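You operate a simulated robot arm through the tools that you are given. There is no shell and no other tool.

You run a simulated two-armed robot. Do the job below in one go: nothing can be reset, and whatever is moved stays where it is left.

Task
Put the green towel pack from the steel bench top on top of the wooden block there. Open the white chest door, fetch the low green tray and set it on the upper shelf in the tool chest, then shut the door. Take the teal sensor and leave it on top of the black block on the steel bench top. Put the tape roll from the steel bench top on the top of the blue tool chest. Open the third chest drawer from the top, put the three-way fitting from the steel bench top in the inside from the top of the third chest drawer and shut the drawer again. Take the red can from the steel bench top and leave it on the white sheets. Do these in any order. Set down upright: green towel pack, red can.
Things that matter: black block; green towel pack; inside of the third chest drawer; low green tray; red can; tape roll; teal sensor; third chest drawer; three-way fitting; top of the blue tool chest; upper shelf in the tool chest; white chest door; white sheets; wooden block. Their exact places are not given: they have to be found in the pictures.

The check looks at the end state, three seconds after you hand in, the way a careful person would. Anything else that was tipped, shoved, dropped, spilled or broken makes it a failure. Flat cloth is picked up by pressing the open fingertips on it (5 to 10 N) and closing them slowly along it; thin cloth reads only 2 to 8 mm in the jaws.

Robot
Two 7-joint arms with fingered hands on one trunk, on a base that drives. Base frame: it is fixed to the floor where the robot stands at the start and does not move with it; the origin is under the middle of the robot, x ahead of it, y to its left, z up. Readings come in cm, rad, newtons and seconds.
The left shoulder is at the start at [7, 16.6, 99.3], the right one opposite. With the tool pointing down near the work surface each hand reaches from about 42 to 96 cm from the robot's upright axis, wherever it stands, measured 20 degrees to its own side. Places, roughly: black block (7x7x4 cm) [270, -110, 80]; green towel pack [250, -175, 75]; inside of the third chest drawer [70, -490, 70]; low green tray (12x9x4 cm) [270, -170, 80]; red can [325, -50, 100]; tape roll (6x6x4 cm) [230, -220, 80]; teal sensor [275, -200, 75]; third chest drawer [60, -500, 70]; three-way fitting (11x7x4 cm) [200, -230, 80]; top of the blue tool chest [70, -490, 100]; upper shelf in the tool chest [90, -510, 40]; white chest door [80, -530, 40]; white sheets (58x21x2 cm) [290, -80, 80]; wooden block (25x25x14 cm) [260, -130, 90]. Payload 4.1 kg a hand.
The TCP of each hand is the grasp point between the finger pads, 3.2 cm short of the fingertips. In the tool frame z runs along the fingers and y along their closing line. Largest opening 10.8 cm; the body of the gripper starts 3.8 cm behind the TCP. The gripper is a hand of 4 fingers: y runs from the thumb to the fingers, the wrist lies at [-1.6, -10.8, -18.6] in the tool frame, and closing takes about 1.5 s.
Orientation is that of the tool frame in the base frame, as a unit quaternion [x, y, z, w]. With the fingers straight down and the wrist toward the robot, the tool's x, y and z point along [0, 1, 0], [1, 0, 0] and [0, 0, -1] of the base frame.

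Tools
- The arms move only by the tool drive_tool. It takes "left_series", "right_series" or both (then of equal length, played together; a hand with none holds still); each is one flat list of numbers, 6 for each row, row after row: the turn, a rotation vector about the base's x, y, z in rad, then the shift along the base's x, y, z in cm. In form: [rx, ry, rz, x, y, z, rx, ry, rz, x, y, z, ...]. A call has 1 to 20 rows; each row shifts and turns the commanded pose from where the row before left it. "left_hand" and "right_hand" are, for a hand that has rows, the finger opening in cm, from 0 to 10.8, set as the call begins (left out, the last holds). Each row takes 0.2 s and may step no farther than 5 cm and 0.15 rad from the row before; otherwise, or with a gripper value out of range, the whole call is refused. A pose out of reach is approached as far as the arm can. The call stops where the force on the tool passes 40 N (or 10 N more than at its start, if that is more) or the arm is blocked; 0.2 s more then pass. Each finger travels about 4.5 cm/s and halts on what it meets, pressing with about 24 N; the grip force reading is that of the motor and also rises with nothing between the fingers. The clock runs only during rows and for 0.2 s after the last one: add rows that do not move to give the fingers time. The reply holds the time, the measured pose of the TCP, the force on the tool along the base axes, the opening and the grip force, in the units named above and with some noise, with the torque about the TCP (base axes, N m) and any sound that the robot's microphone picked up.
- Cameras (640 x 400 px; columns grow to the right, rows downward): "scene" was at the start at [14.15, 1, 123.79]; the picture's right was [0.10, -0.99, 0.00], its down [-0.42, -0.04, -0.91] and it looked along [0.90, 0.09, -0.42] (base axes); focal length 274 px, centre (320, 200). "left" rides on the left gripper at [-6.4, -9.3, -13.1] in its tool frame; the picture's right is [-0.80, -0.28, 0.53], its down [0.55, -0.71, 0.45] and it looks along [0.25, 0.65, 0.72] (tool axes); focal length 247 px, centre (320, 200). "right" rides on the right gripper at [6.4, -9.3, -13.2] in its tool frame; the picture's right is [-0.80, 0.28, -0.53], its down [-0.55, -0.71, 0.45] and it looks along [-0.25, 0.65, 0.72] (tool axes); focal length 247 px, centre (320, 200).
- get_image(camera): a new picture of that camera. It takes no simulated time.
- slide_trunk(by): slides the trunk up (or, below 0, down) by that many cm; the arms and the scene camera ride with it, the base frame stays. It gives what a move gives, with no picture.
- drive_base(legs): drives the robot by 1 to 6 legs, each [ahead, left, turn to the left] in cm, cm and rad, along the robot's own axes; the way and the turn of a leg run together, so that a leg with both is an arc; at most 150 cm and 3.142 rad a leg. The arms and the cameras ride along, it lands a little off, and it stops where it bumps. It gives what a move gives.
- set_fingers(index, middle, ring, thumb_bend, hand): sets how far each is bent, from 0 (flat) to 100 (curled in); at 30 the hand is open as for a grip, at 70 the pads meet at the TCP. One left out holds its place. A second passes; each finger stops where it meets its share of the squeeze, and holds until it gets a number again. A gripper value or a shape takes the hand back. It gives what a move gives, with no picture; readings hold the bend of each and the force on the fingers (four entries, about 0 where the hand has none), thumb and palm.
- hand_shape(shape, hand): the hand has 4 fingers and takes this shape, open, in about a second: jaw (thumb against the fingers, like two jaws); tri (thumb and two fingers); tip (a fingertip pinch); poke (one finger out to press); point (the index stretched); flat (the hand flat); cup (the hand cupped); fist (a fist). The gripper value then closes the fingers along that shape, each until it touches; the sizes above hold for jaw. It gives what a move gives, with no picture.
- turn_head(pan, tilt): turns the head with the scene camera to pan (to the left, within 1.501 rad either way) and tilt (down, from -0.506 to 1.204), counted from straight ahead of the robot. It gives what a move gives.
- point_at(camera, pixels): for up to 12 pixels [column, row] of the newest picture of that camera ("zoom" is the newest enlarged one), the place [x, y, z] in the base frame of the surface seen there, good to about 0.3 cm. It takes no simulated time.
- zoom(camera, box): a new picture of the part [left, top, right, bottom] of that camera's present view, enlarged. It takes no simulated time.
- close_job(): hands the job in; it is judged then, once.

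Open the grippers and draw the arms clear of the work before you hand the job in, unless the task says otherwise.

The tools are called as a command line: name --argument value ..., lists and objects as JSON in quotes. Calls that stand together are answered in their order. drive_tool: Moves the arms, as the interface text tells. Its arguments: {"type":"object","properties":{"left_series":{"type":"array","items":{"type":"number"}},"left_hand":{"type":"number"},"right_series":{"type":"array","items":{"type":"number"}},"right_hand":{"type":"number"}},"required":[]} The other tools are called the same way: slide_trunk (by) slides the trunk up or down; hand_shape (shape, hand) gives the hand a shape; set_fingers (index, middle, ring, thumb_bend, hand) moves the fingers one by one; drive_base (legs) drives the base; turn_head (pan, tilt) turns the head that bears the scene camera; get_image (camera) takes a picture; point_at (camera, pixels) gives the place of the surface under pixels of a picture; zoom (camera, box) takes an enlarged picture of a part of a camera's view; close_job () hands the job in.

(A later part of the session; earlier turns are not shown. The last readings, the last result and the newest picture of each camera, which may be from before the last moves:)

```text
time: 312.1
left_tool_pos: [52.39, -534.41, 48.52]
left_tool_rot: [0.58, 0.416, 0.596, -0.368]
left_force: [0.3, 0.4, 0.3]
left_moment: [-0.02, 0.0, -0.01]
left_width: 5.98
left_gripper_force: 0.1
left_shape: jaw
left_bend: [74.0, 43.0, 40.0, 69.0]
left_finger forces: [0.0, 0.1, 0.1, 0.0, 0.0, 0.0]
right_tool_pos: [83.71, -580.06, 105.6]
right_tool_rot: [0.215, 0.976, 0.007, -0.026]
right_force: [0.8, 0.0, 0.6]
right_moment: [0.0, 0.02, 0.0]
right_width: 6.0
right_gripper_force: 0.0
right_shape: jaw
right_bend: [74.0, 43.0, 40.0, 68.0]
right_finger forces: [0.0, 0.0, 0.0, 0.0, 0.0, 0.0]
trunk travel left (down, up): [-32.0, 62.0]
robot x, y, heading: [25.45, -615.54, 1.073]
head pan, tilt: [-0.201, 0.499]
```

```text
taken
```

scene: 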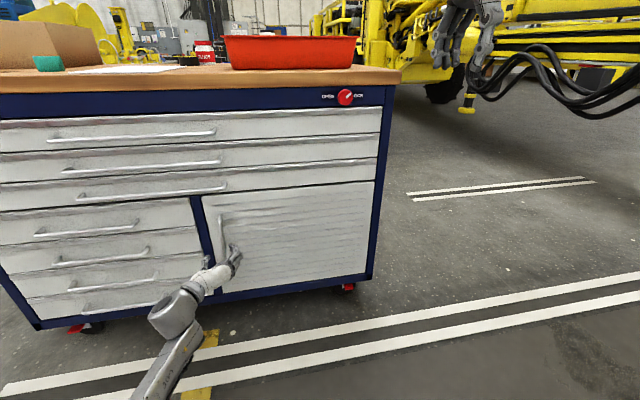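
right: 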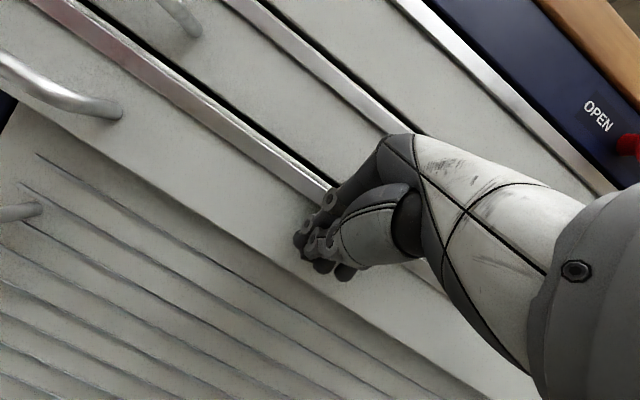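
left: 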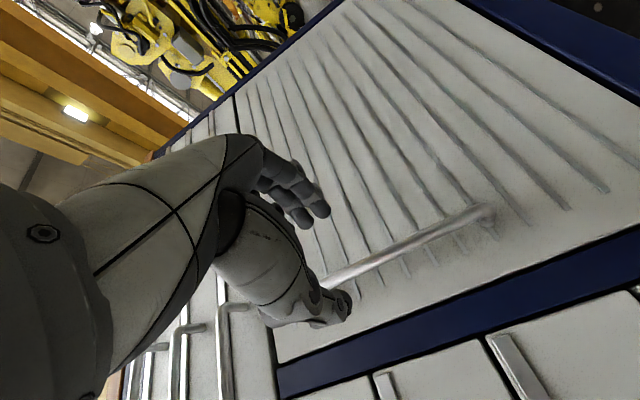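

The grasp line projects onto the bar. I advance 9.3 cm and close on it.

drive_tool --left_series '[0, 0, 0, 1.2, 2.2, 0, 0, 0, 0, 1.2, 2.2, 0, 0, 0, 0, 1.2, 2.2, 0, 0, 0, 0, 0.85, 1.6, 0, 0, 0, 0, 0, 0, 0]'

get_image --camera "left"

```text
time: 313.3
left_tool_pos: [56.49, -526.17, 50.19]
left_tool_rot: [0.567, 0.413, 0.605, -0.376]
left_force: [-0.5, 0.4, 0.0]
left_moment: [0.02, 0.01, 0.01]
left_width: 5.98
left_gripper_force: 0.1
left_shape: jaw
left_bend: [74.0, 43.0, 40.0, 69.0]
left_finger forces: [0.1, 0.0, 0.1, 0.0, 0.0, 0.0]
left hand out of reach, approached as far as the arm can: row 4
right_tool_pos: [83.72, -580.12, 105.59]
right_tool_rot: [0.215, 0.976, 0.008, -0.026]
right_force: [0.3, 0.4, 0.2]
right_moment: [-0.01, 0.01, 0.02]
right_width: 6.01
right_gripper_force: 0.1
right_shape: jaw
right_bend: [74.0, 43.0, 40.0, 68.0]
right_finger forces: [0.0, 0.1, 0.0, 0.0, 0.0, 0.0]
trunk travel left (down, up): [-32.0, 62.0]
robot x, y, heading: [26.09, -615.47, 1.073]
head pan, tilt: [-0.201, 0.499]
```

```text
taken
```

left: 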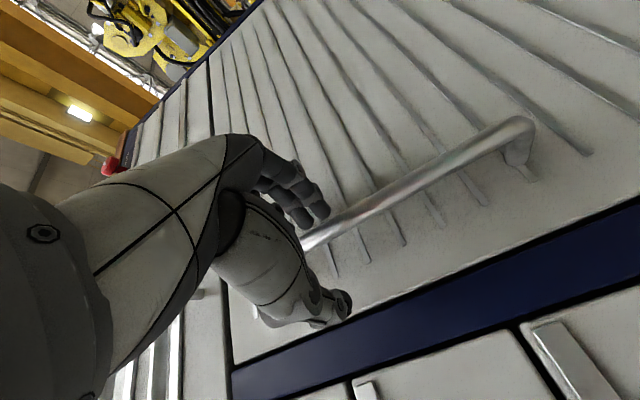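

The bar passes through the grasp point. I close the hand.

drive_tool --left_series '[0, 0, 0, 0, 0, 0, 0, 0, 0, 0, 0, 0, 0, 0, 0, 0, 0, 0, 0, 0, 0, 0, 0, 0, 0, 0, 0, 0, 0, 0, 0, 0, 0, 0, 0, 0, 0, 0, 0, 0, 0, 0]' --left_hand 0

get_image --camera "left"

```text
time: 314.9
left_tool_pos: [56.46, -526.16, 50.09]
left_tool_rot: [0.568, 0.413, 0.605, -0.376]
left_force: [0.8, 0.4, 1.1]
left_moment: [0.01, 0.08, -0.06]
left_width: 0.0
left_gripper_force: 24.4
left_shape: jaw
left_bend: [70.0, 70.0, 70.0, 67.0]
left_finger forces: [3.0, 0.5, 2.0, 0.1, 0.1, 0.1]
right_tool_pos: [83.73, -580.0, 105.56]
right_tool_rot: [0.216, 0.976, 0.007, -0.026]
right_force: [-0.2, -0.4, 0.5]
right_moment: [0.03, 0.0, -0.02]
right_width: 6.02
right_gripper_force: 0.1
right_shape: jaw
right_bend: [74.0, 43.0, 40.0, 68.0]
right_finger forces: [0.1, 0.0, 0.0, 0.0, 0.0, 0.0]
trunk travel left (down, up): [-32.0, 62.0]
robot x, y, heading: [26.06, -615.65, 1.073]
head pan, tilt: [-0.201, 0.499]
```

```text
taken
```

left: 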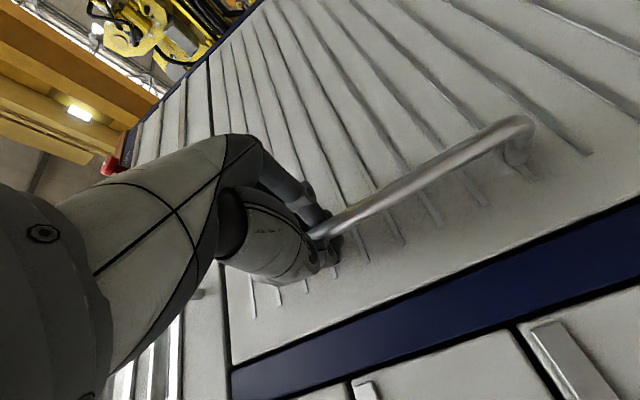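

Hooked around the bar. I pull along the door's arc: about 20° of opening with the arm.

drive_tool --left_series '[0, 0, 0, -0.754, -2.264, 0, 0, 0, 0, -0.754, -2.264, 0, 0, 0, 0, -0.754, -2.264, 0, 0, 0, 0, -0.754, -2.264, 0, 0, 0, 0, -0.346, -2.36, 0, 0, 0, 0, -0.346, -2.36, 0, 0, 0, 0, -0.346, -2.36, 0, 0, 0, 0, -0.346, -2.36, 0, 0, 0, 0, 0, 0, 0]'

get_image --camera "scene"

get_image --camera "left"

```text
time: 316.9
left_tool_pos: [52.57, -544.76, 48.58]
left_tool_rot: [0.579, 0.416, 0.597, -0.367]
left_force: [-21.8, 2.0, 12.0]
left_moment: [0.05, 0.19, 0.13]
left_width: 0.0
left_gripper_force: 24.1
left_shape: jaw
left_bend: [70.0, 70.0, 70.0, 71.0]
left_finger forces: [0.0, 0.0, 1.4, 0.1, 16.2, 0.1]
right_tool_pos: [83.31, -580.13, 105.73]
right_tool_rot: [0.216, 0.976, 0.009, -0.024]
right_force: [0.2, 0.5, 0.0]
right_moment: [-0.03, -0.01, 0.01]
right_width: 6.02
right_gripper_force: 0.1
right_shape: jaw
right_bend: [74.0, 43.0, 40.0, 68.0]
right_finger forces: [0.0, 0.1, 0.0, 0.1, 0.0, 0.0]
trunk travel left (down, up): [-32.0, 62.0]
robot x, y, heading: [25.99, -615.39, 1.076]
head pan, tilt: [-0.201, 0.499]
```

```text
taken
```

scene: 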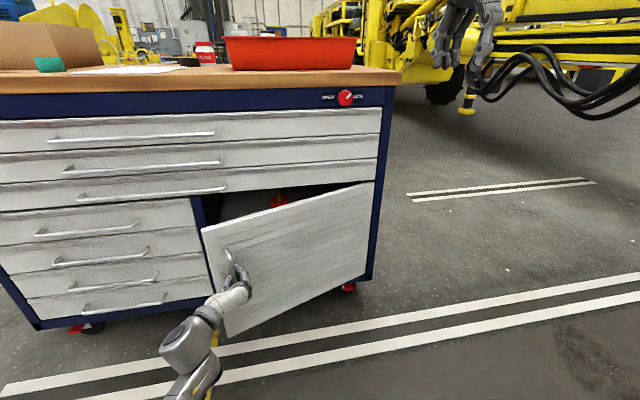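

```text
taken
```

left: 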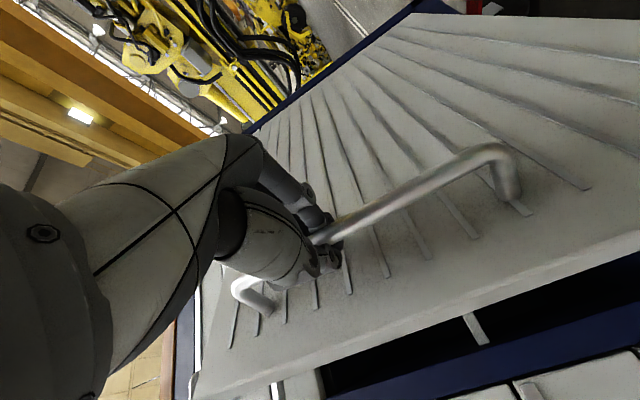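

The door is open ~20°. I continue by driving the base back 14 cm and right 7 cm with the hand hooked.

drive_base --legs '[[-7, -2.5, 0], [-7, -4.5, 0]]'

get_image --camera "scene"

get_image --camera "left"

```text
time: 318.8
left_tool_pos: [52.72, -560.68, 48.38]
left_tool_rot: [0.582, 0.414, 0.599, -0.363]
left_force: [11.1, 2.7, -3.1]
left_moment: [-0.06, 0.2, 0.06]
left_width: 0.02
left_gripper_force: 24.3
left_shape: jaw
left_bend: [68.0, 70.0, 70.0, 70.0]
left_finger forces: [5.3, 6.1, 4.5, 0.1, 0.0, 0.0]
right_tool_pos: [83.41, -596.03, 105.51]
right_tool_rot: [0.218, 0.976, 0.008, -0.026]
right_force: [0.2, 0.7, -0.5]
right_moment: [-0.01, -0.01, -0.02]
right_width: 6.01
right_gripper_force: 0.1
right_shape: jaw
right_bend: [74.0, 43.0, 40.0, 68.0]
right_finger forces: [0.0, 0.1, 0.1, 0.0, 0.0, 0.1]
trunk travel left (down, up): [-32.0, 62.0]
robot x, y, heading: [25.43, -631.15, 1.076]
head pan, tilt: [-0.201, 0.499]
stopped in leg 2: the force on the tool passed its limit at 41 N (the readings are from after the stop); the commanded pose is now the measured one
```

```text
taken
```

scene: 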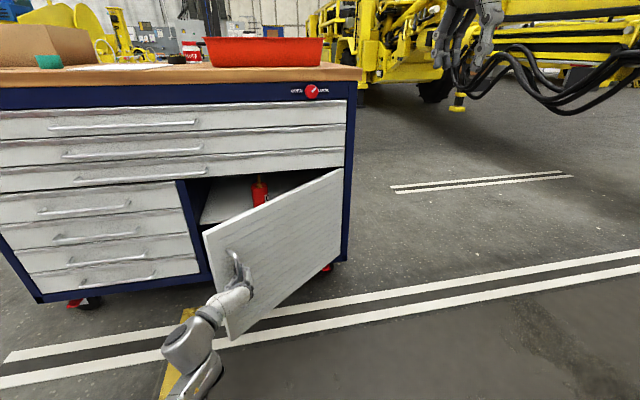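

```text
taken
```

left: 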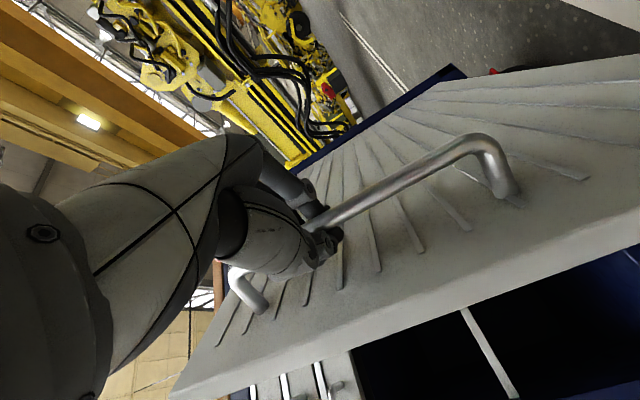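

The door is ~38° open; inside is a shelf with a red bottle at (260,190). I release the bar and move the hand round the door's left edge to push it from inside.

drive_tool --left_series '[0, 0, 0, 0, 0, 0, 0, 0, 0, 0, 0, 0, 0, 0, 0, 0, 0, 0, 0, 0, 0, 0, 0, 0, 0, 0, 0, 0, 0, 0]' --left_hand 6

drive_tool --left_series '[0, 0, 0, -1.0, -1.8, 0, 0, 0, 0, -1.4, -2.6, 0, 0, 0, 0, -1.4, -2.6, 0, 0, 0, 0, -3.5, 1.9, 0, 0, 0, 0, -3.5, 1.9, 0, 0, 0, 0, -3.5, 1.9, 0, 0, 0, 0, -3.5, 1.9, 0, 0, 0, 0, -3.5, 1.9, 0, 0, 0, 0, 0, 0, 0]'

get_image --camera "scene"

```text
time: 320.0
left_tool_pos: [52.56, -560.57, 48.51]
left_tool_rot: [0.581, 0.414, 0.598, -0.365]
left_force: [-0.5, 0.1, 0.3]
left_moment: [-0.01, 0.0, 0.01]
left_width: 5.97
left_gripper_force: 0.0
left_shape: jaw
left_bend: [74.0, 43.0, 40.0, 69.0]
left_finger forces: [0.1, 0.1, 0.1, 0.0, 0.0, 0.0]
right_tool_pos: [83.35, -596.0, 105.59]
right_tool_rot: [0.218, 0.976, 0.008, -0.026]
right_force: [0.4, 0.2, -0.2]
right_moment: [0.02, 0.0, -0.02]
right_width: 6.01
right_gripper_force: 0.1
right_shape: jaw
right_bend: [74.0, 43.0, 40.0, 68.0]
right_finger forces: [0.0, 0.0, 0.0, 0.1, 0.2, 0.0]
trunk travel left (down, up): [-32.0, 62.0]
robot x, y, heading: [25.44, -631.37, 1.072]
head pan, tilt: [-0.201, 0.499]
```

```text
time: 322.0
left_tool_pos: [31.14, -558.26, 48.58]
left_tool_rot: [0.581, 0.415, 0.598, -0.364]
left_force: [0.2, 0.1, -0.7]
left_moment: [0.0, -0.01, 0.02]
left_width: 6.0
left_gripper_force: 0.0
left_shape: jaw
left_bend: [74.0, 43.0, 40.0, 69.0]
left_finger forces: [0.0, 0.1, 0.0, 0.0, 0.0, 0.0]
right_tool_pos: [83.34, -596.08, 105.42]
right_tool_rot: [0.218, 0.975, 0.007, -0.026]
right_force: [-0.5, -0.1, 0.3]
right_moment: [-0.01, 0.02, 0.01]
right_width: 6.01
right_gripper_force: 0.3
right_shape: jaw
right_bend: [74.0, 43.0, 40.0, 68.0]
right_finger forces: [0.1, 0.0, 0.0, 0.0, 0.0, 0.0]
trunk travel left (down, up): [-32.0, 62.0]
robot x, y, heading: [25.31, -630.83, 1.076]
head pan, tilt: [-0.201, 0.499]
```

```text
taken
```

scene: 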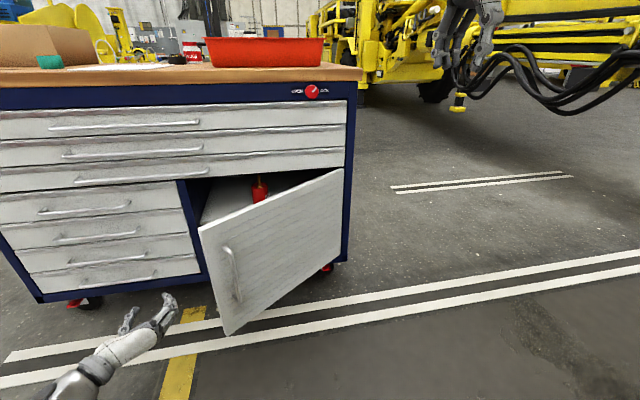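

Left hand is clear, left of the door edge. I measure the door's free edge before moving in.

point_at --camera "scene" --pixels '[[203, 235], [215, 280], [229, 330], [340, 175], [335, 260], [260, 190], [225, 200], [230, 215], [205, 215], [190, 190]]'

zoom --camera "scene" --box '[160, 150, 370, 350]'

```text
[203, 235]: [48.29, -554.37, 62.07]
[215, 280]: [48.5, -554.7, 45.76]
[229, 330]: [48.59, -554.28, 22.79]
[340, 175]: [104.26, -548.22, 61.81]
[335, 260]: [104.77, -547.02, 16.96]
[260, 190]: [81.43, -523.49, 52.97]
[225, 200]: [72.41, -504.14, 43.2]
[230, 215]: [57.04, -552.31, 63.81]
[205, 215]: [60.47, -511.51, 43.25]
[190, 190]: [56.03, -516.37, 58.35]
```

```text
2.00 times, centred on (265, 250) of scene
```

zoom: 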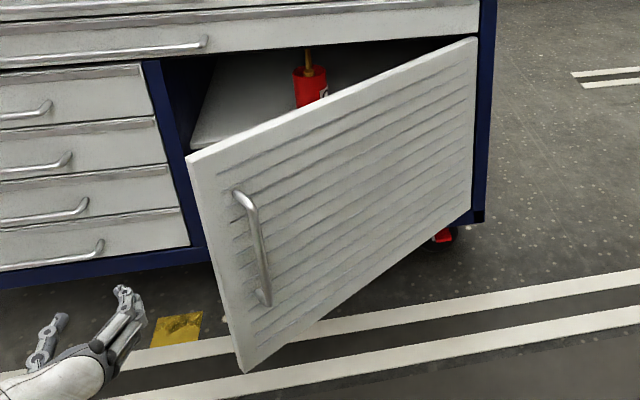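

The upper shelf is at z≈43 and a red oil can stands on it. I advance the left hand 20 cm into the gap beside the door edge, then strafe right to swing the door.

drive_tool --left_series '[0, 0, 0, 1.6, 2.95, 0, 0, 0, 0, 1.6, 2.95, 0, 0, 0, 0, 1.6, 2.95, 0, 0, 0, 0, 1.6, 2.95, 0, 0, 0, 0, 1.6, 2.95, 0, 0, 0, 0, 1.6, 2.95, 0, 0, 0, 0, 0, 0, 0]' --left_hand 0

drive_base --legs '[[0, -30, 0]]'

get_image --camera "scene"

```text
time: 323.6
left_tool_pos: [40.79, -540.41, 48.46]
left_tool_rot: [0.58, 0.415, 0.598, -0.365]
left_force: [0.9, -0.4, 0.3]
left_moment: [0.02, -0.02, 0.05]
left_width: 0.0
left_gripper_force: 23.4
left_shape: jaw
left_bend: [70.0, 70.0, 70.0, 48.0]
left_finger forces: [0.0, 0.0, 0.0, 0.0, 0.0, 0.0]
right_tool_pos: [83.3, -595.89, 105.64]
right_tool_rot: [0.217, 0.976, 0.007, -0.026]
right_force: [-0.8, -1.1, -0.5]
right_moment: [-0.04, -0.01, -0.02]
right_width: 6.02
right_gripper_force: 0.0
right_shape: jaw
right_bend: [74.0, 43.0, 40.0, 68.0]
right_finger forces: [0.0, 0.1, 0.0, 0.1, 0.0, 0.0]
trunk travel left (down, up): [-32.0, 62.0]
robot x, y, heading: [25.37, -631.38, 1.075]
head pan, tilt: [-0.201, 0.499]
```

```text
time: 325.1
left_tool_pos: [56.67, -549.35, 48.18]
left_tool_rot: [0.581, 0.418, 0.595, -0.366]
left_force: [-0.4, 0.2, 0.2]
left_moment: [-0.03, 0.0, -0.03]
left_width: 0.02
left_gripper_force: 24.0
left_shape: jaw
left_bend: [70.0, 70.0, 70.0, 48.0]
left_finger forces: [0.1, 0.0, 0.0, 0.0, 0.1, 0.0]
right_tool_pos: [100.02, -604.93, 105.36]
right_tool_rot: [0.218, 0.976, 0.008, -0.026]
right_force: [-0.5, 0.4, 0.2]
right_moment: [0.01, -0.01, 0.03]
right_width: 6.0
right_gripper_force: 0.1
right_shape: jaw
right_bend: [74.0, 43.0, 40.0, 68.0]
right_finger forces: [0.1, 0.1, 0.1, 0.1, 0.0, 0.0]
trunk travel left (down, up): [-32.0, 62.0]
robot x, y, heading: [42.25, -640.07, 1.069]
head pan, tilt: [-0.201, 0.499]
stopped in leg 1: the force on the tool passed its limit at 60 N (the readings are from after the stop); the commanded pose is now the measured one
```

```text
taken
```

scene: 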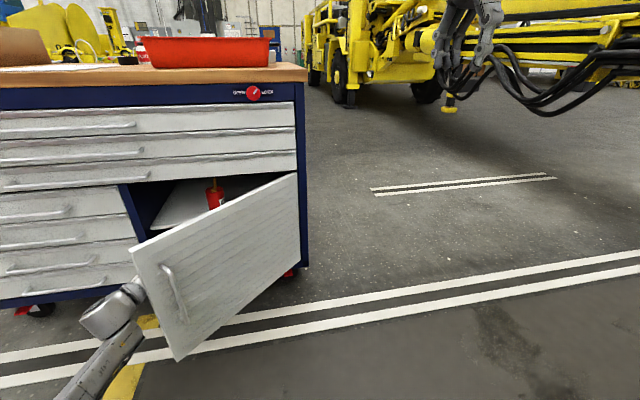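

The base strafe bumped the door too fast (60 N spike). I push slowly with the arm instead, 1.2 cm per row to the right.

drive_tool --left_series '[0, 0, 0, 0.7, -0.38, 0, 0, 0, 0, 0.88, -0.48, 0, 0, 0, 0, 1.06, -0.57, 0, 0, 0, 0, 1.06, -0.57, 0, 0, 0, 0, 1.06, -0.57, 0, 0, 0, 0, 1.06, -0.57, 0, 0, 0, 0, 1.06, -0.57, 0, 0, 0, 0, 1.06, -0.57, 0, 0, 0, 0, 1.06, -0.57, 0, 0, 0, 0, 1.06, -0.57, 0, 0, 0, 0, 1.06, -0.57, 0, 0, 0, 0, 1.06, -0.57, 0, 0, 0, 0, 0, 0, 0]'

get_image --camera "scene"

```text
time: 325.7
left_tool_pos: [56.7, -549.35, 48.03]
left_tool_rot: [0.579, 0.422, 0.591, -0.371]
left_force: [-8.2, -1.8, 2.7]
left_moment: [-0.28, 0.13, -0.83]
left_width: 0.0
left_gripper_force: 24.0
left_shape: jaw
left_bend: [70.0, 70.0, 70.0, 48.0]
left_finger forces: [0.0, 0.0, 0.0, 0.0, 0.0, 0.0]
right_tool_pos: [99.97, -604.72, 105.37]
right_tool_rot: [0.215, 0.976, 0.008, -0.027]
right_force: [1.1, -0.2, 0.2]
right_moment: [0.01, 0.02, 0.01]
right_width: 6.02
right_gripper_force: 0.0
right_shape: jaw
right_bend: [74.0, 43.0, 40.0, 68.0]
right_finger forces: [0.1, 0.0, 0.1, 0.0, 0.1, 0.0]
trunk travel left (down, up): [-32.0, 62.0]
robot x, y, heading: [42.2, -640.34, 1.076]
head pan, tilt: [-0.201, 0.499]
stopped in row 2 (left hand): the force on the tool passed its limit at 47 N (the readings are from after the stop); the commanded pose is now the measured one
```

```text
taken
```

scene: 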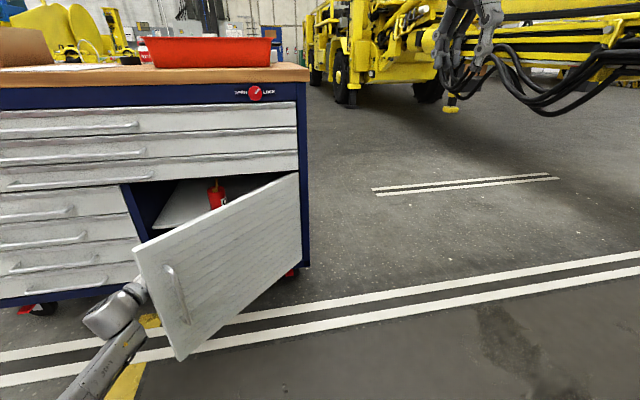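

I measure the door's current edge and hand contact to understand the resistance.

point_at --camera "scene" --pixels '[[137, 250], [155, 300], [180, 358], [298, 175], [300, 260], [216, 190], [175, 215], [140, 290], [130, 290], [110, 315]]'

get_image --camera "left"

zoom --camera "scene" --box '[60, 160, 320, 380]'

```text
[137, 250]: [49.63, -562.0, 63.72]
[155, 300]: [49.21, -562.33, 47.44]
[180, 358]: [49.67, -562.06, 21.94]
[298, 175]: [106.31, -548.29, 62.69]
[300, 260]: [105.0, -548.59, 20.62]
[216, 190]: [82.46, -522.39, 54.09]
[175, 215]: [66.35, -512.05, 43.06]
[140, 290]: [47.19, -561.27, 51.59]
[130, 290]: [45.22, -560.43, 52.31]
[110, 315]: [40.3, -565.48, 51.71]
```

```text
taken
```

left: 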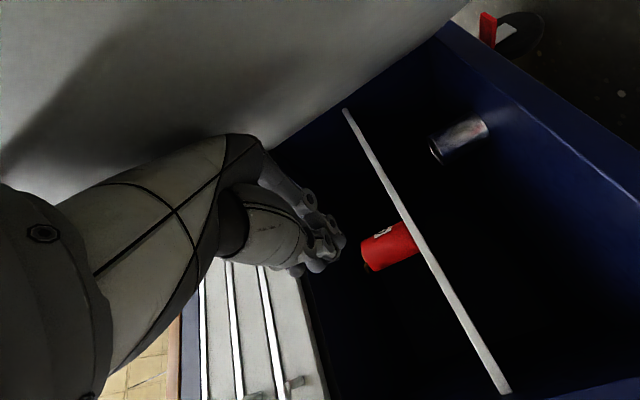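

```text
1.82 times, centred on (190, 270) of scene
```

zoom: 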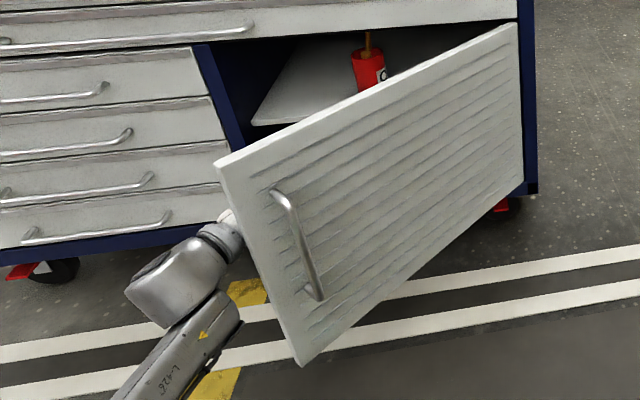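

The door is at ~42°. Pushing straight sideways jams; I follow the door's arc instead (right and back), slowly.

drive_tool --left_series '[0, 0, 0, 0.3, -0.8, 0, 0, 0, 0, 0.445, -1.083, 0, 0, 0, 0, 0.445, -1.083, 0, 0, 0, 0, 0.445, -1.083, 0, 0, 0, 0, 0.445, -1.083, 0, 0, 0, 0, 0.445, -1.083, 0, 0, 0, 0, 0.445, -1.083, 0, 0, 0, 0, 0.445, -1.083, 0, 0, 0, 0, 0.445, -1.083, 0, 0, 0, 0, 0.445, -1.083, 0, 0, 0, 0, 0.445, -1.083, 0, 0, 0, 0, 0.445, -1.083, 0, 0, 0, 0, 0, 0, 0]'

get_image --camera "scene"

```text
time: 326.6
left_tool_pos: [57.37, -552.7, 47.9]
left_tool_rot: [0.578, 0.425, 0.588, -0.374]
left_force: [-7.5, -1.9, 3.7]
left_moment: [-0.35, 0.17, -0.8]
left_width: 0.01
left_gripper_force: 24.1
left_shape: jaw
left_bend: [70.0, 70.0, 70.0, 48.0]
left_finger forces: [0.0, 0.1, 0.0, 0.0, 0.0, 0.0]
right_tool_pos: [99.64, -604.6, 105.37]
right_tool_rot: [0.214, 0.976, 0.008, -0.027]
right_force: [0.2, 0.3, -0.8]
right_moment: [-0.02, 0.01, -0.01]
right_width: 6.02
right_gripper_force: 0.1
right_shape: jaw
right_bend: [74.0, 43.0, 40.0, 68.0]
right_finger forces: [0.0, 0.0, 0.0, 0.0, 0.1, 0.0]
trunk travel left (down, up): [-32.0, 62.0]
robot x, y, heading: [42.16, -639.93, 1.085]
head pan, tilt: [-0.201, 0.499]
stopped in row 4 (left hand): the force on the tool passed its limit at 42 N (the readings are from after the stop); the commanded pose is now the measured one
```

```text
taken
```

scene: 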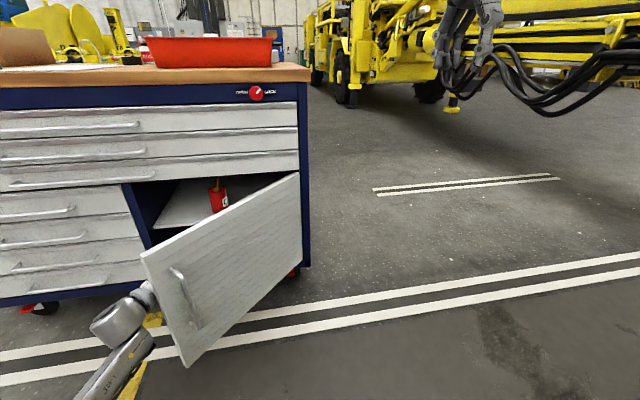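

The hinge seems strongly damped (force rises with speed). I push along the arc slowly, 0.6 cm per row.

drive_tool --left_series '[0, 0, 0, 0.22, -0.56, 0, 0, 0, 0, 0.22, -0.56, 0, 0, 0, 0, 0.22, -0.56, 0, 0, 0, 0, 0.22, -0.56, 0, 0, 0, 0, 0.22, -0.56, 0, 0, 0, 0, 0.22, -0.56, 0, 0, 0, 0, 0.22, -0.56, 0, 0, 0, 0, 0.22, -0.56, 0, 0, 0, 0, 0.25, -0.54, 0, 0, 0, 0, 0.25, -0.54, 0, 0, 0, 0, 0.25, -0.54, 0, 0, 0, 0, 0.25, -0.54, 0, 0, 0, 0, 0.28, -0.53, 0, 0, 0, 0, 0.28, -0.53, 0, 0, 0, 0, 0.28, -0.53, 0, 0, 0, 0, 0.28, -0.53, 0, 0, 0, 0, 0.3, -0.52, 0, 0, 0, 0, 0.3, -0.52, 0, 0, 0, 0, 0.3, -0.52, 0, 0, 0, 0, 0, 0, 0]'

get_image --camera "scene"

```text
time: 330.8
left_tool_pos: [62.34, -563.08, 47.93]
left_tool_rot: [0.578, 0.424, 0.589, -0.373]
left_force: [0.2, 0.1, 0.2]
left_moment: [-0.01, 0.0, 0.03]
left_width: 0.04
left_gripper_force: 23.7
left_shape: jaw
left_bend: [70.0, 70.0, 70.0, 48.0]
left_finger forces: [0.0, 0.0, 0.0, 0.1, 0.0, 0.1]
right_tool_pos: [99.66, -604.59, 105.49]
right_tool_rot: [0.214, 0.976, 0.007, -0.026]
right_force: [-0.4, -0.1, 0.0]
right_moment: [0.03, 0.0, -0.01]
right_width: 6.02
right_gripper_force: 0.0
right_shape: jaw
right_bend: [74.0, 43.0, 40.0, 68.0]
right_finger forces: [0.0, 0.0, 0.0, 0.1, 0.1, 0.0]
trunk travel left (down, up): [-32.0, 62.0]
robot x, y, heading: [42.06, -640.48, 1.075]
head pan, tilt: [-0.201, 0.499]
```

```text
taken
```

scene: 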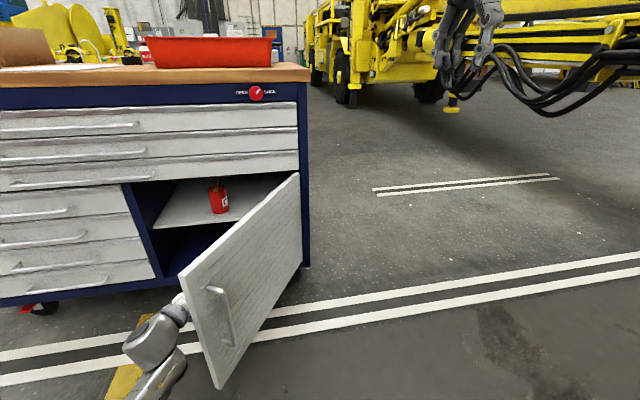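

The door is now ~57° open. I continue the arc.

drive_tool --left_series '[0, 0, 0, 0.35, -0.53, 0, 0, 0, 0, 0.37, -0.53, 0, 0, 0, 0, 0.38, -0.53, 0, 0, 0, 0, 0.4, -0.52, 0, 0, 0, 0, 0.4, -0.52, 0, 0, 0, 0, 0.42, -0.5, 0, 0, 0, 0, 0.42, -0.5, 0, 0, 0, 0, 0.44, -0.49, 0, 0, 0, 0, 0.45, -0.48, 0, 0, 0, 0, 0.46, -0.47, 0, 0, 0, 0, 0.47, -0.46, 0, 0, 0, 0, 0.48, -0.45, 0, 0, 0, 0, 0.49, -0.44, 0, 0, 0, 0, 0.5, -0.43, 0, 0, 0, 0, 0.5, -0.42, 0, 0, 0, 0, 0.51, -0.41, 0, 0, 0, 0, 0.52, -0.4, 0, 0, 0, 0, 0.52, -0.39, 0, 0, 0, 0, 0.53, -0.38, 0, 0, 0, 0, 0.53, -0.37, 0]'

get_image --camera "scene"

```text
time: 335.0
left_tool_pos: [71.31, -572.19, 47.89]
left_tool_rot: [0.578, 0.424, 0.589, -0.374]
left_force: [0.6, 1.3, 0.2]
left_moment: [0.02, -0.07, 0.01]
left_width: 0.0
left_gripper_force: 24.4
left_shape: jaw
left_bend: [70.0, 70.0, 70.0, 48.0]
left_finger forces: [0.1, 0.0, 0.0, 0.0, 0.1, 0.0]
right_tool_pos: [99.64, -604.57, 105.56]
right_tool_rot: [0.215, 0.976, 0.007, -0.026]
right_force: [-0.3, -0.4, -0.2]
right_moment: [-0.03, 0.02, 0.01]
right_width: 6.03
right_gripper_force: 0.0
right_shape: jaw
right_bend: [74.0, 43.0, 40.0, 68.0]
right_finger forces: [0.0, 0.1, 0.0, 0.0, 0.1, 0.0]
trunk travel left (down, up): [-32.0, 62.0]
robot x, y, heading: [42.03, -640.31, 1.077]
head pan, tilt: [-0.201, 0.499]
```

```text
taken
```

scene: 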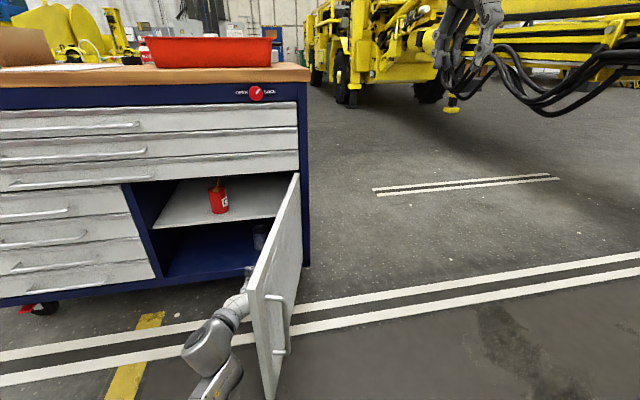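

The door is ~75° open. I push further right, 0.7 cm per row.

drive_tool --left_series '[0, 0, 0, 0.58, -0.4, 0, 0, 0, 0, 0.6, -0.38, 0, 0, 0, 0, 0.6, -0.37, 0, 0, 0, 0, 0.6, -0.36, 0, 0, 0, 0, 0.62, -0.35, 0, 0, 0, 0, 0.62, -0.34, 0, 0, 0, 0, 0.62, -0.33, 0, 0, 0, 0, 0.62, -0.33, 0, 0, 0, 0, 0.62, -0.33, 0, 0, 0, 0, 0.62, -0.33, 0, 0, 0, 0, 0.62, -0.33, 0, 0, 0, 0, 0.62, -0.33, 0, 0, 0, 0, 0.62, -0.33, 0, 0, 0, 0, 0.62, -0.33, 0, 0, 0, 0, 0.62, -0.33, 0, 0, 0, 0, 0.62, -0.33, 0, 0, 0, 0, 0.62, -0.33, 0, 0, 0, 0, 0.62, -0.33, 0, 0, 0, 0, 0.62, -0.33, 0, 0, 0, 0, 0, 0, 0]'

get_image --camera "scene"

```text
time: 339.4
left_tool_pos: [81.04, -576.69, 46.82]
left_tool_rot: [0.58, 0.414, 0.58, -0.394]
left_force: [0.1, 0.6, -0.5]
left_moment: [0.02, 0.01, 0.01]
left_width: 0.0
left_gripper_force: 24.1
left_shape: jaw
left_bend: [70.0, 70.0, 70.0, 48.0]
left_finger forces: [0.0, 0.0, 0.0, 0.0, 0.0, 0.0]
right_tool_pos: [99.79, -604.52, 105.45]
right_tool_rot: [0.214, 0.976, 0.007, -0.026]
right_force: [0.0, -0.5, 0.1]
right_moment: [-0.03, -0.01, -0.03]
right_width: 5.99
right_gripper_force: 0.1
right_shape: jaw
right_bend: [74.0, 43.0, 40.0, 68.0]
right_finger forces: [0.0, 0.1, 0.0, 0.0, 0.0, 0.1]
trunk travel left (down, up): [-32.0, 62.0]
robot x, y, heading: [42.03, -640.5, 1.082]
head pan, tilt: [-0.201, 0.499]
stopped in row 20 (left hand): the arm was blocked; the commanded pose is now the measured one
```

```text
taken
```

scene: 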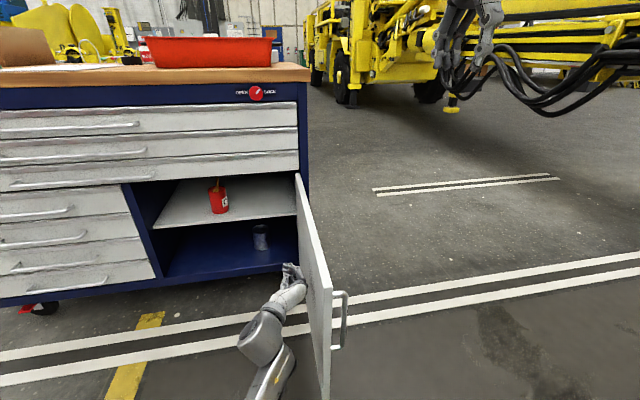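

The door stands at ~90°. I measure the shelf's front edge, walls, and the red can inside, zooming on the cabinet.

zoom --camera "scene" --box '[110, 150, 330, 300]'

point_at --camera "zoom" --pixels '[[130, 222], [200, 218], [300, 210], [450, 195], [530, 186], [230, 150], [180, 190], [400, 140], [318, 150], [480, 150], [250, 190], [360, 190]]'

```text
2.67 times, centred on (220, 225) of scene
```

zoom: 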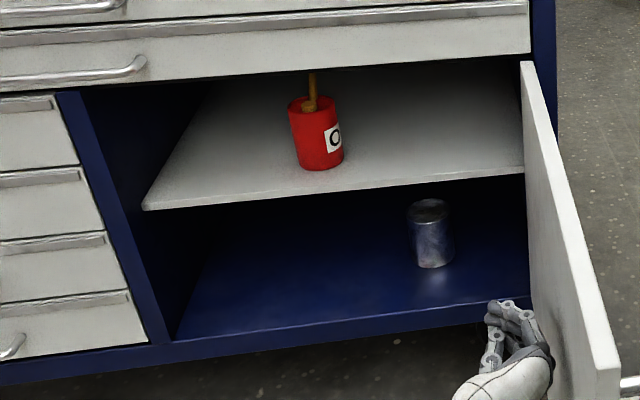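

```text
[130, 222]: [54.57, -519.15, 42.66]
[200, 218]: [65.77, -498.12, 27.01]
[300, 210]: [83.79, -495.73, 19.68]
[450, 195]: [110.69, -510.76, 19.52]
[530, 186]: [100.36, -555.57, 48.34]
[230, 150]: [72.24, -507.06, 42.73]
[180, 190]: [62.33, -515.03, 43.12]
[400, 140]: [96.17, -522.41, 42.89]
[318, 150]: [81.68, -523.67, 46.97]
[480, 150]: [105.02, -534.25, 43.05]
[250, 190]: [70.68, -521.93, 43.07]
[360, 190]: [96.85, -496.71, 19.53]
```

Shelf top z 43.1, front edge at along ≈ -427; the red can sits at perp 321. I try to swing the door a bit past 90° with short base strafes.

drive_base --legs '[[0, -2, 0], [0, -2, 0], [0, -2, 0], [0, -2, 0], [0, -2, 0], [0, -2, 0]]'

get_image --camera "scene"

```text
time: 342.1
left_tool_pos: [91.68, -582.51, 46.77]
left_tool_rot: [0.581, 0.413, 0.58, -0.395]
left_force: [-0.5, 1.1, 0.0]
left_moment: [-0.03, -0.03, -0.01]
left_width: 0.05
left_gripper_force: 24.2
left_shape: jaw
left_bend: [70.0, 70.0, 70.0, 48.0]
left_finger forces: [0.0, 0.0, 0.0, 0.0, 0.0, 0.0]
right_tool_pos: [110.49, -610.34, 105.42]
right_tool_rot: [0.215, 0.976, 0.008, -0.027]
right_force: [-0.2, 0.0, -0.8]
right_moment: [0.07, 0.06, 0.0]
right_width: 5.99
right_gripper_force: 0.0
right_shape: jaw
right_bend: [74.0, 43.0, 40.0, 68.0]
right_finger forces: [0.0, 0.1, 0.0, 0.0, 0.0, 0.1]
trunk travel left (down, up): [-32.0, 62.0]
robot x, y, heading: [52.65, -646.03, 1.077]
head pan, tilt: [-0.201, 0.499]
```

```text
taken
```

scene: 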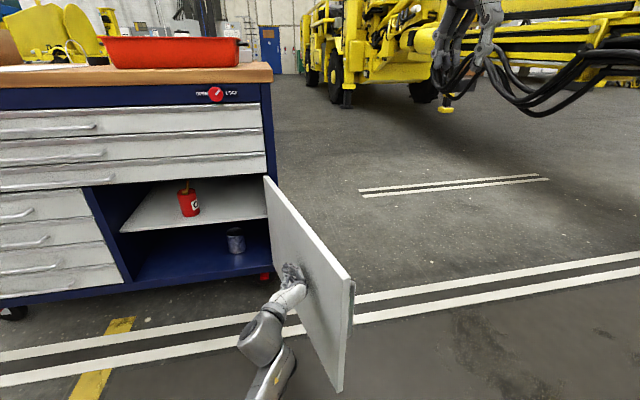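

That works; the door is past 100°. I repeat once more.

drive_base --legs '[[0, -2, 0], [0, -2, 0], [0, -2, 0], [0, -2, 0], [0, -2, 0], [0, -2, 0]]'

get_image --camera "scene"

```text
time: 343.0
left_tool_pos: [92.65, -582.83, 46.66]
left_tool_rot: [0.579, 0.417, 0.577, -0.397]
left_force: [-0.3, -0.1, 0.2]
left_moment: [0.02, -0.02, 0.02]
left_width: 0.02
left_gripper_force: 24.2
left_shape: jaw
left_bend: [70.0, 70.0, 70.0, 48.0]
left_finger forces: [0.0, 0.1, 0.0, 0.0, 0.1, 0.0]
right_tool_pos: [111.9, -611.05, 105.45]
right_tool_rot: [0.216, 0.976, 0.007, -0.026]
right_force: [0.2, 0.7, 0.3]
right_moment: [-0.03, 0.0, -0.02]
right_width: 6.03
right_gripper_force: 0.1
right_shape: jaw
right_bend: [74.0, 43.0, 40.0, 68.0]
right_finger forces: [0.1, 0.0, 0.1, 0.1, 0.1, 0.0]
trunk travel left (down, up): [-32.0, 62.0]
robot x, y, heading: [54.12, -646.71, 1.078]
head pan, tilt: [-0.201, 0.499]
stopped in leg 1: the force on the tool passed its limit at 51 N (the readings are from after the stop); the commanded pose is now the measured one
```

```text
taken
```

scene: 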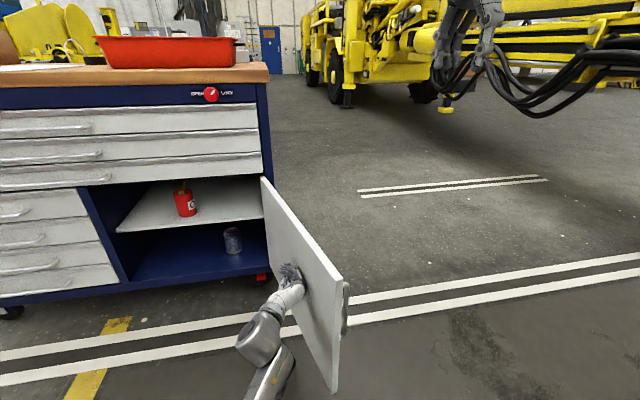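

The door stands at ~105°, enough. I move the left hand clear of the door, raise the trunk 30 cm, un-roll and pitch it down to the travel pose.

drive_tool --left_series '[0, 0, 0, -2.6, 1.4, 0, 0, 0, 0, -3.5, 1.9, 0, 0, 0, 0, -3.5, 1.9, 0, -0.0572, -0.1055, 0, -0.5, 0.3, 1.0, -0.0572, -0.1055, 0, -0.5, 0.3, 1.0, -0.0572, -0.1055, 0, -0.5, 0.3, 1.0, -0.0572, -0.1055, 0, -0.5, 0.3, 1.0, -0.0572, -0.1055, 0, -0.5, 0.3, 1.0, -0.0572, -0.1055, 0, -0.5, 0.3, 1.0, -0.0572, -0.1055, 0, -0.5, 0.3, 1.0, -0.0572, -0.1055, 0, -0.5, 0.3, 1.0, -0.0572, -0.1055, 0, -0.5, 0.3, 1.0, -0.0572, -0.1055, 0, -0.5, 0.3, 1.0, -0.0572, -0.1055, 0, -0.5, 0.3, 1.0]' --left_hand 6

slide_trunk --by 30

drive_tool --left_series '[-0.1151, 0.0624, 0, -0.7, 0.4, 1.6, -0.1151, 0.0624, 0, -0.7, 0.4, 1.6, -0.1151, 0.0624, 0, -0.7, 0.4, 1.6, -0.1151, 0.0624, 0, -0.7, 0.4, 1.6, -0.1151, 0.0624, 0, -0.7, 0.4, 1.6, -0.1151, 0.0624, 0, -0.7, 0.4, 1.6, -0.1151, 0.0624, 0, -0.7, 0.4, 1.6, -0.1151, 0.0624, 0, -0.7, 0.4, 1.6, -0.1151, 0.0624, 0, -0.7, 0.4, 1.6, -0.1151, 0.0624, 0, -0.7, 0.4, 1.6, -0.1151, 0.0624, 0, -0.7, 0.4, 1.6, -0.1151, 0.0624, 0, -0.7, 0.4, 1.6, 0, 0, 0, 0, 0, 0]'

get_image --camera "scene"

```text
time: 346.0
left_tool_pos: [76.33, -573.76, 56.96]
left_tool_rot: [0.268, 0.712, 0.646, 0.069]
left_force: [0.1, 0.2, -0.2]
left_moment: [0.01, 0.0, 0.0]
left_width: 5.99
left_gripper_force: 0.1
left_shape: jaw
left_bend: [74.0, 43.0, 40.0, 68.0]
left_finger forces: [0.1, 0.1, 0.0, 0.0, 0.0, 0.0]
right_tool_pos: [111.86, -611.1, 105.6]
right_tool_rot: [0.215, 0.976, 0.007, -0.026]
right_force: [-0.3, 0.4, 0.4]
right_moment: [-0.01, -0.01, -0.02]
right_width: 6.04
right_gripper_force: 0.1
right_shape: jaw
right_bend: [74.0, 43.0, 40.0, 68.0]
right_finger forces: [0.0, 0.0, 0.1, 0.1, 0.0, 0.0]
trunk travel left (down, up): [-32.0, 62.0]
robot x, y, heading: [54.27, -646.82, 1.076]
head pan, tilt: [-0.201, 0.499]
```

```text
time: 349.0
left_tool_pos: [76.64, -573.75, 87.56]
left_tool_rot: [0.267, 0.709, 0.649, 0.069]
left_force: [0.6, 0.5, 0.1]
left_moment: [0.02, -0.02, -0.02]
left_width: 6.0
left_gripper_force: 0.1
left_shape: jaw
left_bend: [74.0, 43.0, 40.0, 68.0]
left_finger forces: [0.0, 0.0, 0.0, 0.0, 0.0, 0.0]
right_tool_pos: [111.87, -611.11, 135.47]
right_tool_rot: [0.215, 0.976, 0.008, -0.027]
right_force: [-0.2, -0.6, 0.5]
right_moment: [-0.04, 0.0, 0.02]
right_width: 5.99
right_gripper_force: 0.0
right_shape: jaw
right_bend: [74.0, 43.0, 40.0, 68.0]
right_finger forces: [0.0, 0.0, 0.0, 0.0, 0.0, 0.0]
trunk travel left (down, up): [-62.0, 32.0]
robot x, y, heading: [54.4, -646.77, 1.083]
head pan, tilt: [-0.201, 0.499]
```

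```text
time: 351.8
left_tool_pos: [69.18, -569.72, 106.86]
left_tool_rot: [0.354, 0.932, -0.075, -0.02]
left_force: [0.9, -0.4, -0.4]
left_moment: [0.0, 0.01, 0.0]
left_width: 6.0
left_gripper_force: 0.0
left_shape: jaw
left_bend: [74.0, 43.0, 40.0, 68.0]
left_finger forces: [0.0, 0.0, 0.1, 0.1, 0.0, 0.1]
right_tool_pos: [111.86, -611.02, 135.42]
right_tool_rot: [0.214, 0.976, 0.008, -0.026]
right_force: [-0.6, -0.2, -0.3]
right_moment: [0.0, 0.0, 0.01]
right_width: 5.97
right_gripper_force: 0.0
right_shape: jaw
right_bend: [74.0, 43.0, 40.0, 68.0]
right_finger forces: [0.0, 0.0, 0.0, 0.1, 0.0, 0.0]
trunk travel left (down, up): [-62.0, 32.0]
robot x, y, heading: [53.73, -646.8, 1.081]
head pan, tilt: [-0.201, 0.499]
```

```text
taken
```

scene: 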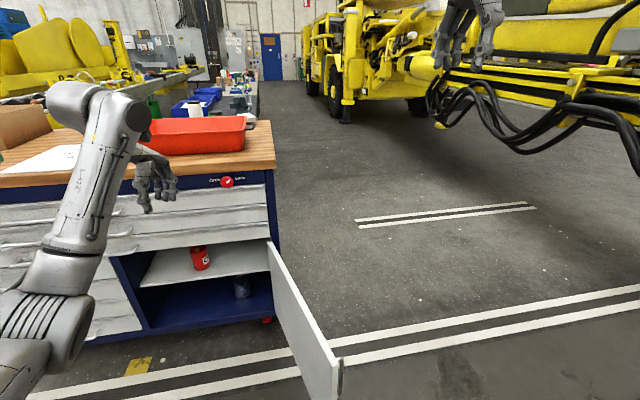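

Left hand is in travel pose. I raise the trunk 15 cm and drive back: strafe left past the chest, then forward toward the aisle mouth.

slide_trunk --by 15

drive_base --legs '[[0, 140, 0], [0, 60, 0]]'

turn_head --pan 0.0 --tilt 0.4

get_image --camera "scene"

```text
time: 353.6
left_tool_pos: [69.13, -569.6, 121.78]
left_tool_rot: [0.353, 0.932, -0.075, -0.02]
left_force: [-0.2, 0.1, 0.1]
left_moment: [-0.03, -0.01, -0.03]
left_width: 5.98
left_gripper_force: 0.1
left_shape: jaw
left_bend: [74.0, 43.0, 40.0, 68.0]
left_finger forces: [0.1, 0.0, 0.1, 0.1, 0.0, 0.1]
right_tool_pos: [111.83, -611.02, 150.39]
right_tool_rot: [0.215, 0.976, 0.009, -0.027]
right_force: [-0.1, -0.6, 0.5]
right_moment: [0.0, -0.01, -0.01]
right_width: 6.04
right_gripper_force: 0.1
right_shape: jaw
right_bend: [74.0, 43.0, 40.0, 68.0]
right_finger forces: [0.1, 0.0, 0.1, 0.1, 0.0, 0.0]
trunk travel left (down, up): [-77.0, 17.0]
robot x, y, heading: [53.89, -646.69, 1.078]
head pan, tilt: [-0.201, 0.499]
```

```text
time: 363.4
left_tool_pos: [-103.17, -476.71, 121.76]
left_tool_rot: [0.356, 0.931, -0.074, -0.021]
left_force: [0.2, -0.2, -0.4]
left_moment: [-0.04, 0.0, 0.06]
left_width: 6.02
left_gripper_force: 0.0
left_shape: jaw
left_bend: [74.0, 43.0, 40.0, 68.0]
left_finger forces: [0.0, 0.0, 0.0, 0.0, 0.1, 0.0]
right_tool_pos: [-60.71, -518.24, 150.38]
right_tool_rot: [0.218, 0.976, 0.008, -0.027]
right_force: [-1.2, -0.4, 0.6]
right_moment: [0.01, 0.03, 0.01]
right_width: 6.02
right_gripper_force: 0.0
right_shape: jaw
right_bend: [74.0, 43.0, 40.0, 68.0]
right_finger forces: [0.1, 0.0, 0.0, 0.1, 0.0, 0.0]
trunk travel left (down, up): [-77.0, 17.0]
robot x, y, heading: [-118.86, -553.51, 1.072]
head pan, tilt: [-0.201, 0.499]
```

```text
time: 364.1
left_tool_pos: [-103.28, -476.45, 121.76]
left_tool_rot: [0.357, 0.931, -0.074, -0.02]
left_force: [-0.2, 0.2, 0.2]
left_moment: [0.03, 0.0, -0.03]
left_width: 5.99
left_gripper_force: 0.2
left_shape: jaw
left_bend: [74.0, 43.0, 40.0, 68.0]
left_finger forces: [0.0, 0.1, 0.0, 0.1, 0.1, 0.1]
right_tool_pos: [-60.78, -518.3, 150.33]
right_tool_rot: [0.218, 0.976, 0.008, -0.025]
right_force: [-0.3, -1.5, 0.3]
right_moment: [-0.01, -0.01, 0.01]
right_width: 6.03
right_gripper_force: 0.2
right_shape: jaw
right_bend: [74.0, 43.0, 40.0, 68.0]
right_finger forces: [0.0, 0.0, 0.0, 0.0, 0.0, 0.0]
trunk travel left (down, up): [-77.0, 17.0]
robot x, y, heading: [-118.83, -553.19, 1.077]
head pan, tilt: [0.0, 0.4]
```

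```text
taken
```

scene: 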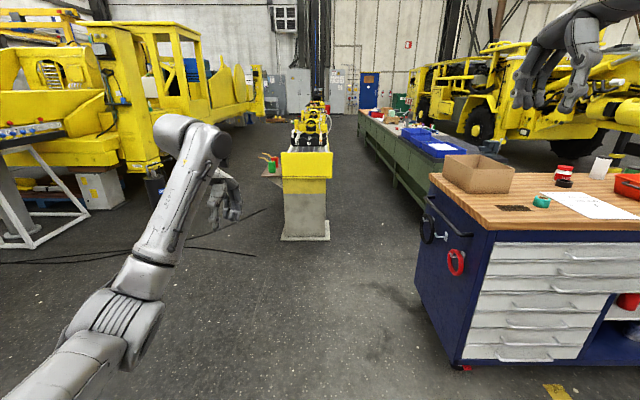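

Clear way ahead: chest at right, beam end ahead. I drive 226 cm forward, turn right to face the bench normal and step 58 cm toward it.

drive_base --legs '[[120, 0, 0], [106, 0, 0], [0, 0, -1.574], [56, 0, 0]]'

turn_head --pan 0.5 --tilt 0.5

get_image --camera "scene"

```text
time: 381.8
left_tool_pos: [114.12, -393.96, 121.92]
left_tool_rot: [0.906, 0.416, -0.04, -0.066]
left_force: [-0.6, 0.3, 1.1]
left_moment: [0.0, -0.01, 0.0]
left_width: 6.02
left_gripper_force: 0.1
left_shape: jaw
left_bend: [74.0, 43.0, 40.0, 68.0]
left_finger forces: [0.1, 0.0, 0.1, 0.1, 0.1, 0.1]
right_tool_pos: [73.15, -437.37, 150.52]
right_tool_rot: [0.839, 0.544, 0.023, -0.013]
right_force: [-0.3, 0.5, 0.0]
right_moment: [0.0, -0.01, -0.01]
right_width: 6.03
right_gripper_force: 0.0
right_shape: jaw
right_bend: [74.0, 43.0, 40.0, 68.0]
right_finger forces: [0.0, 0.0, 0.0, 0.0, 0.1, 0.0]
trunk travel left (down, up): [-77.0, 17.0]
robot x, y, heading: [36.2, -380.17, -0.476]
head pan, tilt: [0.0, 0.4]
```

```text
time: 382.8
left_tool_pos: [114.04, -394.1, 121.81]
left_tool_rot: [0.906, 0.415, -0.039, -0.066]
left_force: [-0.8, 1.3, 0.5]
left_moment: [0.03, 0.0, 0.0]
left_width: 6.02
left_gripper_force: 0.0
left_shape: jaw
left_bend: [74.0, 43.0, 40.0, 68.0]
left_finger forces: [0.0, 0.0, 0.0, 0.0, 0.0, 0.0]
right_tool_pos: [73.19, -437.33, 150.52]
right_tool_rot: [0.839, 0.544, 0.024, -0.014]
right_force: [0.0, -0.2, -1.3]
right_moment: [-0.01, 0.02, 0.01]
right_width: 6.0
right_gripper_force: 0.0
right_shape: jaw
right_bend: [74.0, 43.0, 40.0, 68.0]
right_finger forces: [0.1, 0.0, 0.1, 0.0, 0.0, 0.0]
trunk travel left (down, up): [-77.0, 17.0]
robot x, y, heading: [36.84, -380.06, -0.468]
head pan, tilt: [0.499, 0.499]
```

```text
taken
```

scene: 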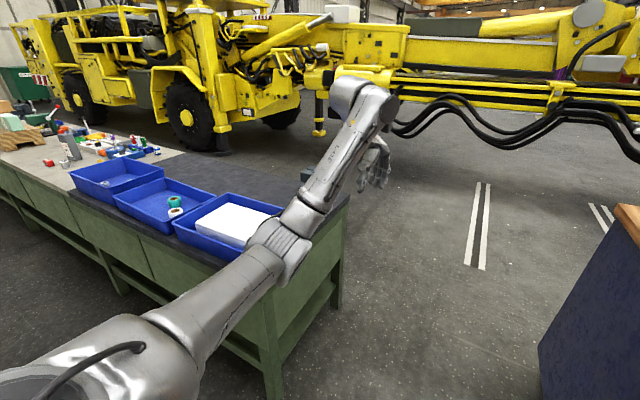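

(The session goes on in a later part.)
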